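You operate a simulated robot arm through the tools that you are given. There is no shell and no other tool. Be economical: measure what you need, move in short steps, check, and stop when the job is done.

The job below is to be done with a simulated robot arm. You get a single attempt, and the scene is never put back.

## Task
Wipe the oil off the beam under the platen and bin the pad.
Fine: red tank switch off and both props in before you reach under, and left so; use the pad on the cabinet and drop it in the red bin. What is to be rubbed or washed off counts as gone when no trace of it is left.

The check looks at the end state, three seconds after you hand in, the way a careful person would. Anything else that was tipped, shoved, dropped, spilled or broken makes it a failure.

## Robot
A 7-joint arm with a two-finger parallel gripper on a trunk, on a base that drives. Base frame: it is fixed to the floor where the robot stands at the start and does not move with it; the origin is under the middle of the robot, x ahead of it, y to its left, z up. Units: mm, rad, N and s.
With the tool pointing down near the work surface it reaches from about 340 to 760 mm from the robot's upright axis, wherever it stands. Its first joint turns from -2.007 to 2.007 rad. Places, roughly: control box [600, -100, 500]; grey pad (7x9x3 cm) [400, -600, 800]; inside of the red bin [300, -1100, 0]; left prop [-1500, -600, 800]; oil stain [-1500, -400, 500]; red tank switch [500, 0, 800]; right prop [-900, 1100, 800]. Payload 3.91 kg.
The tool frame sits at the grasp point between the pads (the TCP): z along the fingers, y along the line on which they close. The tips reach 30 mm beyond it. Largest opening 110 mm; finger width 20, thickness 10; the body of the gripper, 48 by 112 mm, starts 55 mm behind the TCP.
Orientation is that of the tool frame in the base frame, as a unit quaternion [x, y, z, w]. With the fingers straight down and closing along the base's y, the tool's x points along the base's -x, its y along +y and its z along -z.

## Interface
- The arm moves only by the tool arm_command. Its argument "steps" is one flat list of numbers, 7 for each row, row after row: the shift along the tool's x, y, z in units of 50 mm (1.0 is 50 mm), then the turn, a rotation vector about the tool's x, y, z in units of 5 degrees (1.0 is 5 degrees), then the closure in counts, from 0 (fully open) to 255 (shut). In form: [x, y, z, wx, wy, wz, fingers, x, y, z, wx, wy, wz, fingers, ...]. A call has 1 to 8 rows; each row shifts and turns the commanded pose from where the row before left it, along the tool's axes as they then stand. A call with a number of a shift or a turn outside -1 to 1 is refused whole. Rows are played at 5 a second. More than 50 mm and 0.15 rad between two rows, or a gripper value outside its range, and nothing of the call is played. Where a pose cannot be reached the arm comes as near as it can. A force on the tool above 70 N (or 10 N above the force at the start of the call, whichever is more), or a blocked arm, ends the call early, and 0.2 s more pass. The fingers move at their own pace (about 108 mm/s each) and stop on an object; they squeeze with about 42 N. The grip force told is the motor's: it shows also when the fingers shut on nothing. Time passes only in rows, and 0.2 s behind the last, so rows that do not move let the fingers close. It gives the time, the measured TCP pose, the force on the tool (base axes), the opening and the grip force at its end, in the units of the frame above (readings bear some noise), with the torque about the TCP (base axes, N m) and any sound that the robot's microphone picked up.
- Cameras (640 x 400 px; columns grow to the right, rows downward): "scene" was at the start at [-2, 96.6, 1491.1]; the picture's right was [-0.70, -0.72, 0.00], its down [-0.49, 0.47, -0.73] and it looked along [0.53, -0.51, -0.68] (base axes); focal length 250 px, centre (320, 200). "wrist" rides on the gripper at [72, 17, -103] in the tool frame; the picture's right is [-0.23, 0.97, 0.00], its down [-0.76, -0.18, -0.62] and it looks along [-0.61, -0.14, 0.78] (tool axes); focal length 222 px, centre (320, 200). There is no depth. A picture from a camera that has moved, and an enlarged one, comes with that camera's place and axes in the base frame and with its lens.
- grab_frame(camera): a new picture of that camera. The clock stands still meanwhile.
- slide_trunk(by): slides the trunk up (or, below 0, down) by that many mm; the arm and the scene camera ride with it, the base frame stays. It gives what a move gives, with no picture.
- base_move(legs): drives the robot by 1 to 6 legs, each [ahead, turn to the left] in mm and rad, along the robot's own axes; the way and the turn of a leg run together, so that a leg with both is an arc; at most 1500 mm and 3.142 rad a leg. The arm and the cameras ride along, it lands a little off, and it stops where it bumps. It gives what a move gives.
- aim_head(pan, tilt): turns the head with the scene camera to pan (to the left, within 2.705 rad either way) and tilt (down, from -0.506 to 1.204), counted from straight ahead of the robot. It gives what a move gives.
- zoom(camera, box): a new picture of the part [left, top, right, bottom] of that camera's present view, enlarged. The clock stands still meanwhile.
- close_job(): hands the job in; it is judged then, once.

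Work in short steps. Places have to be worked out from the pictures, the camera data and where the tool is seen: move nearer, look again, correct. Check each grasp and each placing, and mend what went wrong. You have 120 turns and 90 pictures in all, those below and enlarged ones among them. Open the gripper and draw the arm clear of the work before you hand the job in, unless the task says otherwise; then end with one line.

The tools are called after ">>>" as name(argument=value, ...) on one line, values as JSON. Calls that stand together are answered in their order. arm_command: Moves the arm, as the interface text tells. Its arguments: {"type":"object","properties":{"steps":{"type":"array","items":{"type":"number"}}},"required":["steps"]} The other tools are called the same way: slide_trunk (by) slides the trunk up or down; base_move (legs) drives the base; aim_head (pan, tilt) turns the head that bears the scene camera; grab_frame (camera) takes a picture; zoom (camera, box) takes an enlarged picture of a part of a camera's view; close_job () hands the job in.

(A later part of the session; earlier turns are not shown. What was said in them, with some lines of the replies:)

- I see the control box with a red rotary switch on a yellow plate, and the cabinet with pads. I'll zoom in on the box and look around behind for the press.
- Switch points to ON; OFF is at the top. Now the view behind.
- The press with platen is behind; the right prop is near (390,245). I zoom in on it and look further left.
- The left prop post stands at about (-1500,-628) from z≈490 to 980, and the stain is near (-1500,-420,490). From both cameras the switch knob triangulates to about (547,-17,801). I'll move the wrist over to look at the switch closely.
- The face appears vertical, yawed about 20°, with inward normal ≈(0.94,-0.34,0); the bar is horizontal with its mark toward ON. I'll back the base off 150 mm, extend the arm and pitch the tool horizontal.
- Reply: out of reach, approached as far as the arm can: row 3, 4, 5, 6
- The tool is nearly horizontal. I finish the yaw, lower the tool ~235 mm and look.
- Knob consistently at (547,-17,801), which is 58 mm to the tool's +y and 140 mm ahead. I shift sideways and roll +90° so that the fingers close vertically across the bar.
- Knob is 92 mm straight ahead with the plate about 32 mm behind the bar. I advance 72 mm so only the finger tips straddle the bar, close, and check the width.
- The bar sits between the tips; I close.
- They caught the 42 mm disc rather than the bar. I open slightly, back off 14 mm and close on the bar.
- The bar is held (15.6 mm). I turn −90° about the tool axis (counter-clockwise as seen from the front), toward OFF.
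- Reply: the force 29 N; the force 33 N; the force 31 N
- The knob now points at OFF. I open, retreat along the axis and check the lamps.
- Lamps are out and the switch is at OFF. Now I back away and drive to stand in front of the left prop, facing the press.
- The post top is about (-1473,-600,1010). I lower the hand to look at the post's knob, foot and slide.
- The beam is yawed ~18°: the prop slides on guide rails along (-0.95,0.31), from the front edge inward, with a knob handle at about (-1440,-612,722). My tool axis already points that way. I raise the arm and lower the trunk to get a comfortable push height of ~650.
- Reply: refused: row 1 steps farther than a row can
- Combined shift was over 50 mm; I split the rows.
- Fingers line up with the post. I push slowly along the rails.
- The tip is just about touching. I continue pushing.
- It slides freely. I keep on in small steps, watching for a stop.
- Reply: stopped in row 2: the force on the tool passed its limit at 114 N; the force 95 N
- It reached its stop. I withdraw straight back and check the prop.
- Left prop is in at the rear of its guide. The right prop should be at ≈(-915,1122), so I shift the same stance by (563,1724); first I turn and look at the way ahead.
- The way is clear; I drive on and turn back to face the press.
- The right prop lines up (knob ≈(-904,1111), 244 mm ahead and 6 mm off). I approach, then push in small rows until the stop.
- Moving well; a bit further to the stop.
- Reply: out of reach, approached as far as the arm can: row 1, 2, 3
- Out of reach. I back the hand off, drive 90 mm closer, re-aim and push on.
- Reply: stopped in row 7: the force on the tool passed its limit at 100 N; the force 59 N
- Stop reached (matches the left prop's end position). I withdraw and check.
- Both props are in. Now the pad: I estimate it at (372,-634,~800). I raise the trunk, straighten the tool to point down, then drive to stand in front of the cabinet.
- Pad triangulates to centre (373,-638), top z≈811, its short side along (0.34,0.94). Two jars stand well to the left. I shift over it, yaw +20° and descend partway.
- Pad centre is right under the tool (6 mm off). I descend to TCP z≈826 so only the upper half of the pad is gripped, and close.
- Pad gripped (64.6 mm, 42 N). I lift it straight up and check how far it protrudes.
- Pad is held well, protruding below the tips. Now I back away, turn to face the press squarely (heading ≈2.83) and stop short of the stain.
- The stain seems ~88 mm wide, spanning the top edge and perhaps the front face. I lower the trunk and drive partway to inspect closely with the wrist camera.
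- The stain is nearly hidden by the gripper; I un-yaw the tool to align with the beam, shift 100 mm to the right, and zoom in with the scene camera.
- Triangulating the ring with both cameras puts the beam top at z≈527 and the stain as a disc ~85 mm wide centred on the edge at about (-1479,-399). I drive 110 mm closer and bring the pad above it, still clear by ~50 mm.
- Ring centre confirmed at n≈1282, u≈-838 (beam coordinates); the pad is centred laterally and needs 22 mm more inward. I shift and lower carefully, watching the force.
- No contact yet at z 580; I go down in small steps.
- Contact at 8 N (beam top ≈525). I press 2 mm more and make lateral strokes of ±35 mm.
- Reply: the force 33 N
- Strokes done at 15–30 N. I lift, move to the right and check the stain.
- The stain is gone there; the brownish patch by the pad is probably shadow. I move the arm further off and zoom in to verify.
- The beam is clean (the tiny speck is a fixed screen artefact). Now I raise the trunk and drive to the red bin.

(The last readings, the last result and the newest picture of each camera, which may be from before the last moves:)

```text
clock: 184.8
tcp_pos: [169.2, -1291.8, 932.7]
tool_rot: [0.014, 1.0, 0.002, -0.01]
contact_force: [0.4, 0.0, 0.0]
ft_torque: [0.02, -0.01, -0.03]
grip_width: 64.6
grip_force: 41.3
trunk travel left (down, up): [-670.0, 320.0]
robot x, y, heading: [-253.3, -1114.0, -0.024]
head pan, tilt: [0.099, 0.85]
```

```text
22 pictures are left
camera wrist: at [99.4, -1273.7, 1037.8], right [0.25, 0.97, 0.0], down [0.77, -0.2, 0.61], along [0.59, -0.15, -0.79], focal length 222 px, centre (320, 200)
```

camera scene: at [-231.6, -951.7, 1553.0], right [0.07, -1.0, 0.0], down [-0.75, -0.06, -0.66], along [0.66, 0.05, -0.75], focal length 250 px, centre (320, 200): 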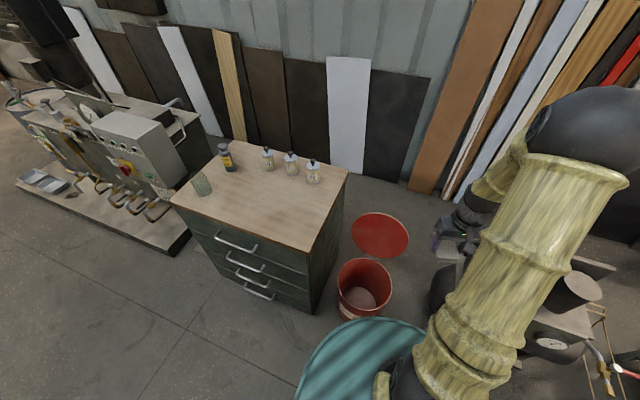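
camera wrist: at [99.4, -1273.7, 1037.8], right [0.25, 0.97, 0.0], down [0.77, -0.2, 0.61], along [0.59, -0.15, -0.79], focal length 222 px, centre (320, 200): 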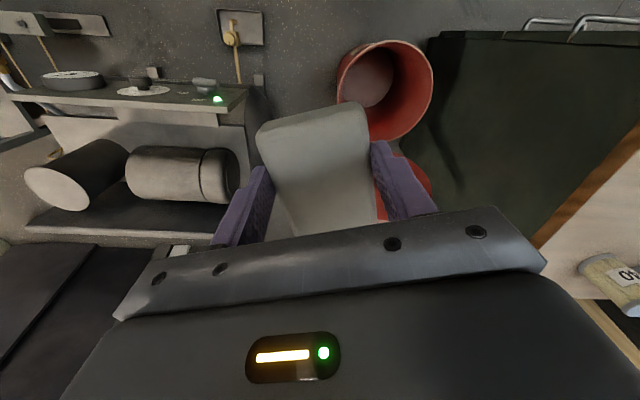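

Bin rim centre triangulates to roughly (255–275,-1125), z≈470. I move the pad above it and look again.

>>> arm_command(steps=[0, 0.9, 0, 0, 0, 0, 255, 0, 0.9, 0, 0, 0, 0, 255, 0, 0.9, 0, 0, 0, 0, 255, -0.4, 0.6, 0, 0, 0, 0, 255, -0.8, 0, 0, 0, 0, 0, 255, -0.8, 0, 0, 0, 0, 0, 255])

>>> grab_frame(camera="wrist")

>>> grab_frame(camera="scene")

```text
clock: 186.2
tcp_pos: [276.1, -1130.4, 931.4]
tool_rot: [0.013, 1.0, 0.001, -0.01]
contact_force: [0.3, 0.8, 0.0]
ft_torque: [0.04, -0.01, 0.01]
grip_width: 64.6
grip_force: 42.6
trunk travel left (down, up): [-670.0, 320.0]
robot x, y, heading: [-251.1, -1111.5, -0.029]
head pan, tilt: [0.099, 0.85]
```

```text
21 pictures are left
camera wrist: at [206.1, -1111.9, 1036.4], right [0.25, 0.97, 0.0], down [0.77, -0.2, 0.61], along [0.59, -0.15, -0.79], focal length 222 px, centre (320, 200)
```

wrist: 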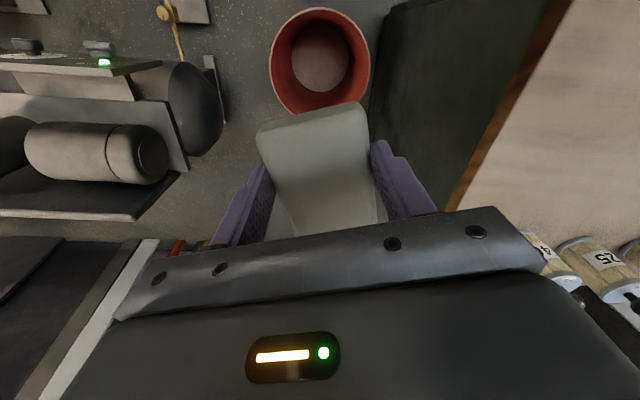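

```text
20 pictures are left
camera scene: at [-230.9, -951.7, 1552.9], right [0.07, -1.0, 0.0], down [-0.75, -0.06, -0.66], along [0.66, 0.05, -0.75], focal length 250 px, centre (320, 200)
```

scene: 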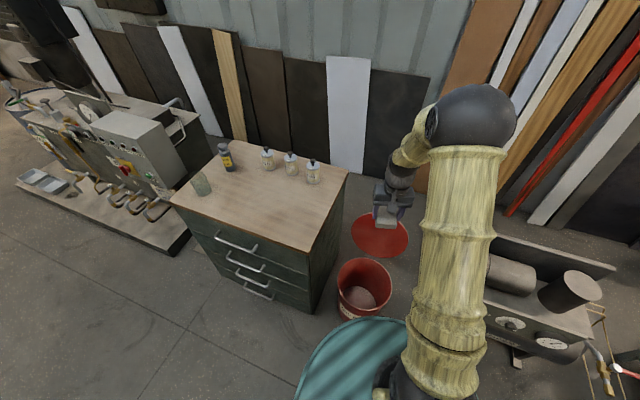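

Rim centre ≈(263,-1125), z≈446, ~228 mm wide, with the open lid standing behind at x≈390. I aim for (248,-1125) and lower with the trunk in two stages.

>>> arm_command(steps=[0.56, 0.1, 0, 0, 0, 0, 255, 0, 0, 0, 0, 0, 0, 255])

>>> slide_trunk(by=-270)

>>> grab_frame(camera="wrist")

>>> grab_frame(camera="scene")

```text
clock: 186.8
tcp_pos: [245.2, -1123.3, 931.9]
tool_rot: [0.014, 1.0, 0.002, -0.01]
contact_force: [0.2, 0.3, -0.1]
ft_torque: [-0.01, 0.0, -0.02]
grip_width: 64.4
grip_force: 42.0
trunk travel left (down, up): [-670.0, 320.0]
robot x, y, heading: [-253.1, -1112.7, -0.028]
head pan, tilt: [0.099, 0.85]
```

```text
clock: 189.6
tcp_pos: [246.4, -1124.7, 663.2]
tool_rot: [0.014, 1.0, 0.002, -0.01]
contact_force: [0.3, 0.2, -0.7]
ft_torque: [-0.02, 0.02, 0.01]
grip_width: 64.8
grip_force: 42.0
trunk travel left (down, up): [-400.0, 590.0]
robot x, y, heading: [-253.1, -1109.4, -0.023]
head pan, tilt: [0.099, 0.85]
```

```text
19 pictures are left
camera wrist: at [176.4, -1105.5, 766.5], right [0.25, 0.97, 0.0], down [0.77, -0.2, 0.61], along [0.59, -0.15, -0.79], focal length 222 px, centre (320, 200)
```

wrist: 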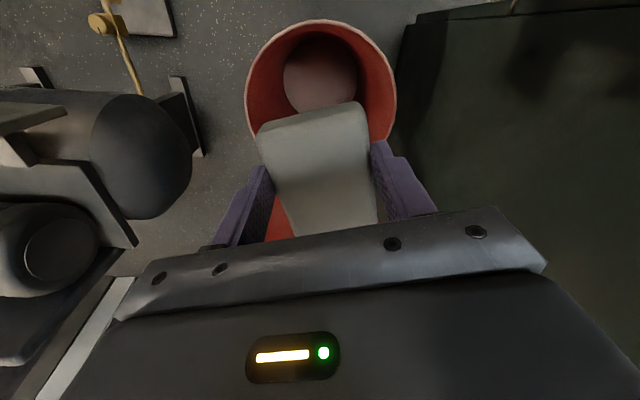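

```text
18 pictures are left
camera scene: at [-231.7, -951.7, 1283.0], right [0.07, -1.0, 0.0], down [-0.75, -0.06, -0.66], along [0.66, 0.05, -0.75], focal length 250 px, centre (320, 200)
```

scene: 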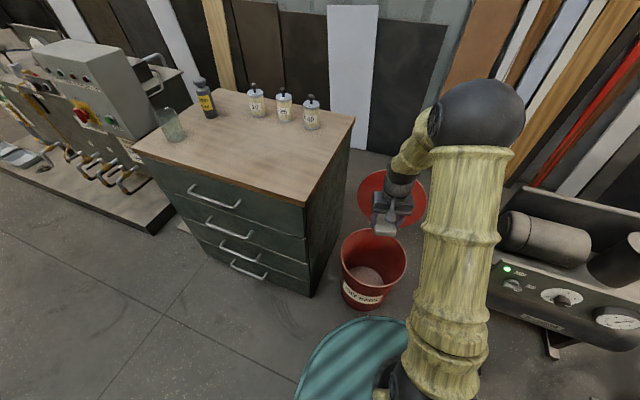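

Refined: rim centre (263,-1128), z≈370. I lower another 235 mm so the pad is just over the mouth.

>>> slide_trunk(by=-235)

>>> grab_frame(camera="scene")

>>> grab_frame(camera="wrist")

```text
clock: 192.0
tcp_pos: [246.3, -1124.7, 427.2]
tool_rot: [0.014, 1.0, 0.002, -0.01]
contact_force: [-0.1, 0.1, -0.6]
ft_torque: [0.02, 0.02, 0.03]
grip_width: 64.7
grip_force: 41.7
trunk travel left (down, up): [-165.0, 825.0]
robot x, y, heading: [-255.7, -1114.5, -0.025]
head pan, tilt: [0.099, 0.85]
```

```text
17 pictures are left
camera scene: at [-231.7, -951.7, 1048.0], right [0.07, -1.0, 0.0], down [-0.75, -0.06, -0.66], along [0.66, 0.05, -0.75], focal length 250 px, centre (320, 200)
```

scene: 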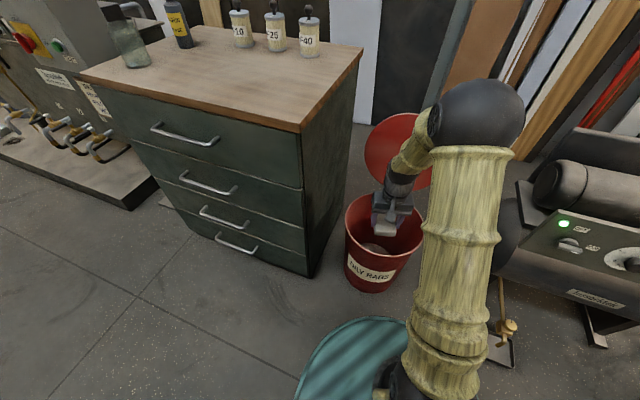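

```text
16 pictures are left
camera wrist: at [176.4, -1105.5, 531.5], right [0.25, 0.97, 0.0], down [0.77, -0.2, 0.61], along [0.59, -0.15, -0.79], focal length 222 px, centre (320, 200)
```

wrist: 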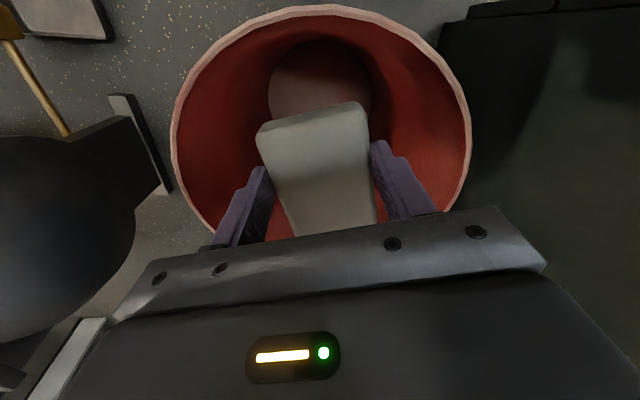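

The pad is well within the mouth of the "OILY RAGS" bin. I open the fingers.

>>> arm_command(steps=[0, 0, 0, 0, 0, 0, 0, 0, 0, 0, 0, 0, 0, 0, 0, 0, 0, 0, 0, 0, 0, 0, 0, 0, 0, 0, 0, 0])

>>> grab_frame(camera="wrist")

```text
clock: 193.0
tcp_pos: [247.3, -1124.9, 427.1]
tool_rot: [0.014, 1.0, 0.001, -0.01]
contact_force: [0.1, 0.2, -0.5]
ft_torque: [-0.03, -0.01, 0.03]
grip_width: 110.3
grip_force: 0.2
trunk travel left (down, up): [-165.0, 825.0]
robot x, y, heading: [-250.5, -1111.1, -0.024]
head pan, tilt: [0.099, 0.85]
```

```text
15 pictures are left
camera wrist: at [176.4, -1105.5, 531.5], right [0.25, 0.97, 0.0], down [0.77, -0.2, 0.61], along [0.59, -0.15, -0.79], focal length 222 px, centre (320, 200)
```

wrist: 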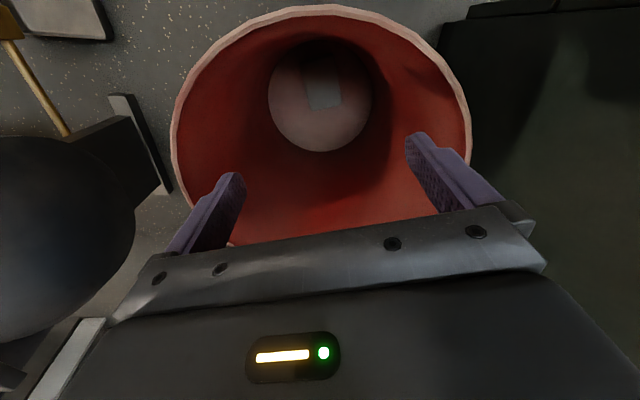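

The pad lies on the bin's bottom. I raise clear, back away, and take a last look at switch and props.

>>> slide_trunk(by=400)

>>> base_move(legs=[[-350, 0]])

>>> grab_frame(camera="scene")

>>> aim_head(pan=-2.6, tilt=0.5)

>>> grab_frame(camera="scene")

```text
clock: 196.8
tcp_pos: [245.8, -1123.2, 826.2]
tool_rot: [0.014, 1.0, 0.001, -0.009]
contact_force: [0.3, 0.3, 0.0]
ft_torque: [-0.03, 0.05, -0.02]
grip_width: 110.1
grip_force: 0.0
trunk travel left (down, up): [-565.0, 425.0]
robot x, y, heading: [-253.6, -1112.6, -0.029]
head pan, tilt: [0.099, 0.85]
```

```text
clock: 199.4
tcp_pos: [-106.8, -1116.9, 827.2]
tool_rot: [0.018, 1.0, 0.001, -0.01]
contact_force: [-0.4, -0.6, -0.4]
ft_torque: [0.0, 0.0, 0.0]
grip_width: 110.0
grip_force: 0.0
trunk travel left (down, up): [-565.0, 425.0]
robot x, y, heading: [-606.0, -1100.2, -0.029]
head pan, tilt: [0.099, 0.85]
```

```text
14 pictures are left
camera scene: at [-583.7, -941.5, 1447.9], right [0.07, -1.0, 0.0], down [-0.75, -0.05, -0.66], along [0.66, 0.04, -0.75], focal length 250 px, centre (320, 200)
```

scene: 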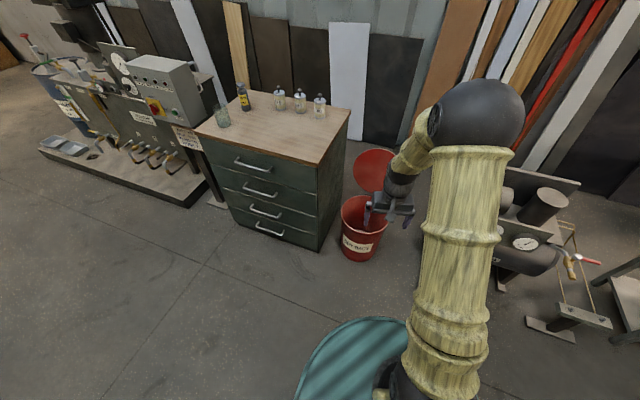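

```text
clock: 201.8
tcp_pos: [-106.0, -1115.8, 825.8]
tool_rot: [0.017, 1.0, 0.002, -0.009]
contact_force: [0.1, -0.4, -0.2]
ft_torque: [0.04, -0.01, -0.05]
grip_width: 109.9
grip_force: 0.1
trunk travel left (down, up): [-565.0, 425.0]
robot x, y, heading: [-604.8, -1103.8, -0.031]
head pan, tilt: [-2.601, 0.499]
```

```text
13 pictures are left
camera scene: at [-740.9, -991.1, 1477.9], right [-0.49, 0.87, 0.0], down [0.42, 0.23, -0.88], along [-0.77, -0.43, -0.48], focal length 250 px, centre (320, 200)
```

scene: 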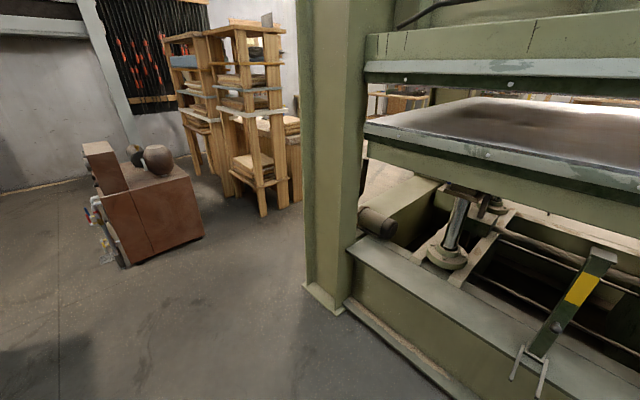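

Left prop is in place. One last look at the wiped spot and the right prop from this other angle.

>>> aim_head(pan=2.45, tilt=0.6)

>>> grab_frame(camera="scene")

>>> zoom(camera="scene", box=[230, 150, 390, 250])

```text
clock: 205.8
tcp_pos: [-106.4, -1117.3, 827.0]
tool_rot: [0.018, 1.0, 0.003, -0.01]
contact_force: [-0.6, 0.2, -0.4]
ft_torque: [-0.03, -0.04, 0.02]
grip_width: 110.1
grip_force: 0.0
trunk travel left (down, up): [-565.0, 425.0]
robot x, y, heading: [-603.5, -1101.0, -0.036]
head pan, tilt: [2.45, 0.6]
```

```text
12 pictures are left
camera scene: at [-727.7, -888.2, 1468.8], right [0.66, 0.75, 0.0], down [0.42, -0.37, -0.83], along [-0.62, 0.55, -0.56], focal length 250 px, centre (320, 200)
```

scene: 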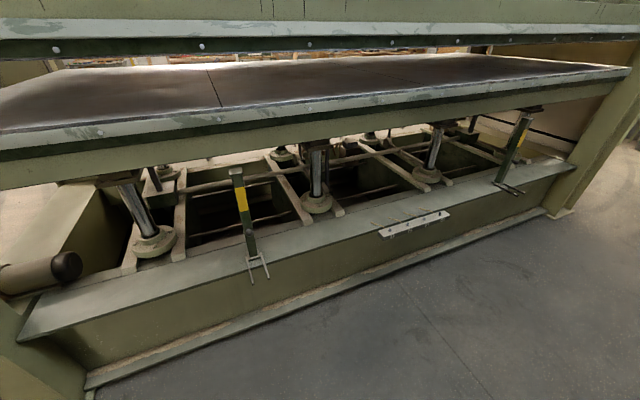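

```text
4.00 times, centred on (310, 200) of scene
camera zoom: at [-727.7, -888.2, 1468.8], right [0.66, 0.75, 0.0], down [0.42, -0.37, -0.83], along [-0.62, 0.55, -0.56], focal length 999 px, centre (360, 200)
```

zoom: 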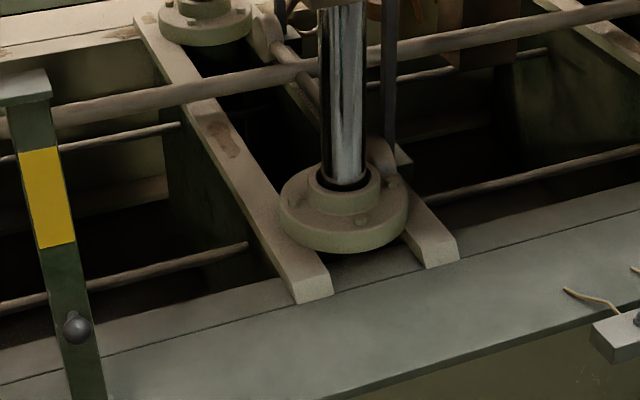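

>>> zoom(camera="scene", box=[230, 220, 342, 290])

```text
5.71 times, centred on (286, 255) of scene
camera zoom: at [-727.7, -888.2, 1468.8], right [0.66, 0.75, 0.0], down [0.42, -0.37, -0.83], along [-0.62, 0.55, -0.56], focal length 1426 px, centre (514, -114)
```

zoom: 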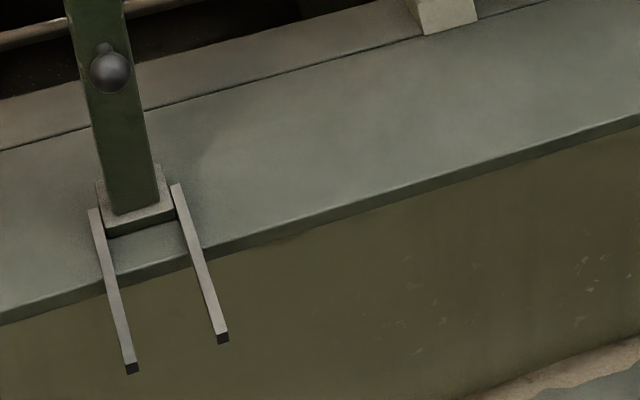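

The beam shows no trace of oil, both props are in, the switch is off, the pad is in the bin and the gripper is open and clear. I hand in.

>>> close_job()

```text
The job is handed in.
```

The oil is off the beam with no trace left in the last close-ups, and the pad from the cabinet is in the red bin. Before reaching under, I turned the red tank switch off and pushed both props in to their stops, and I left them that way.
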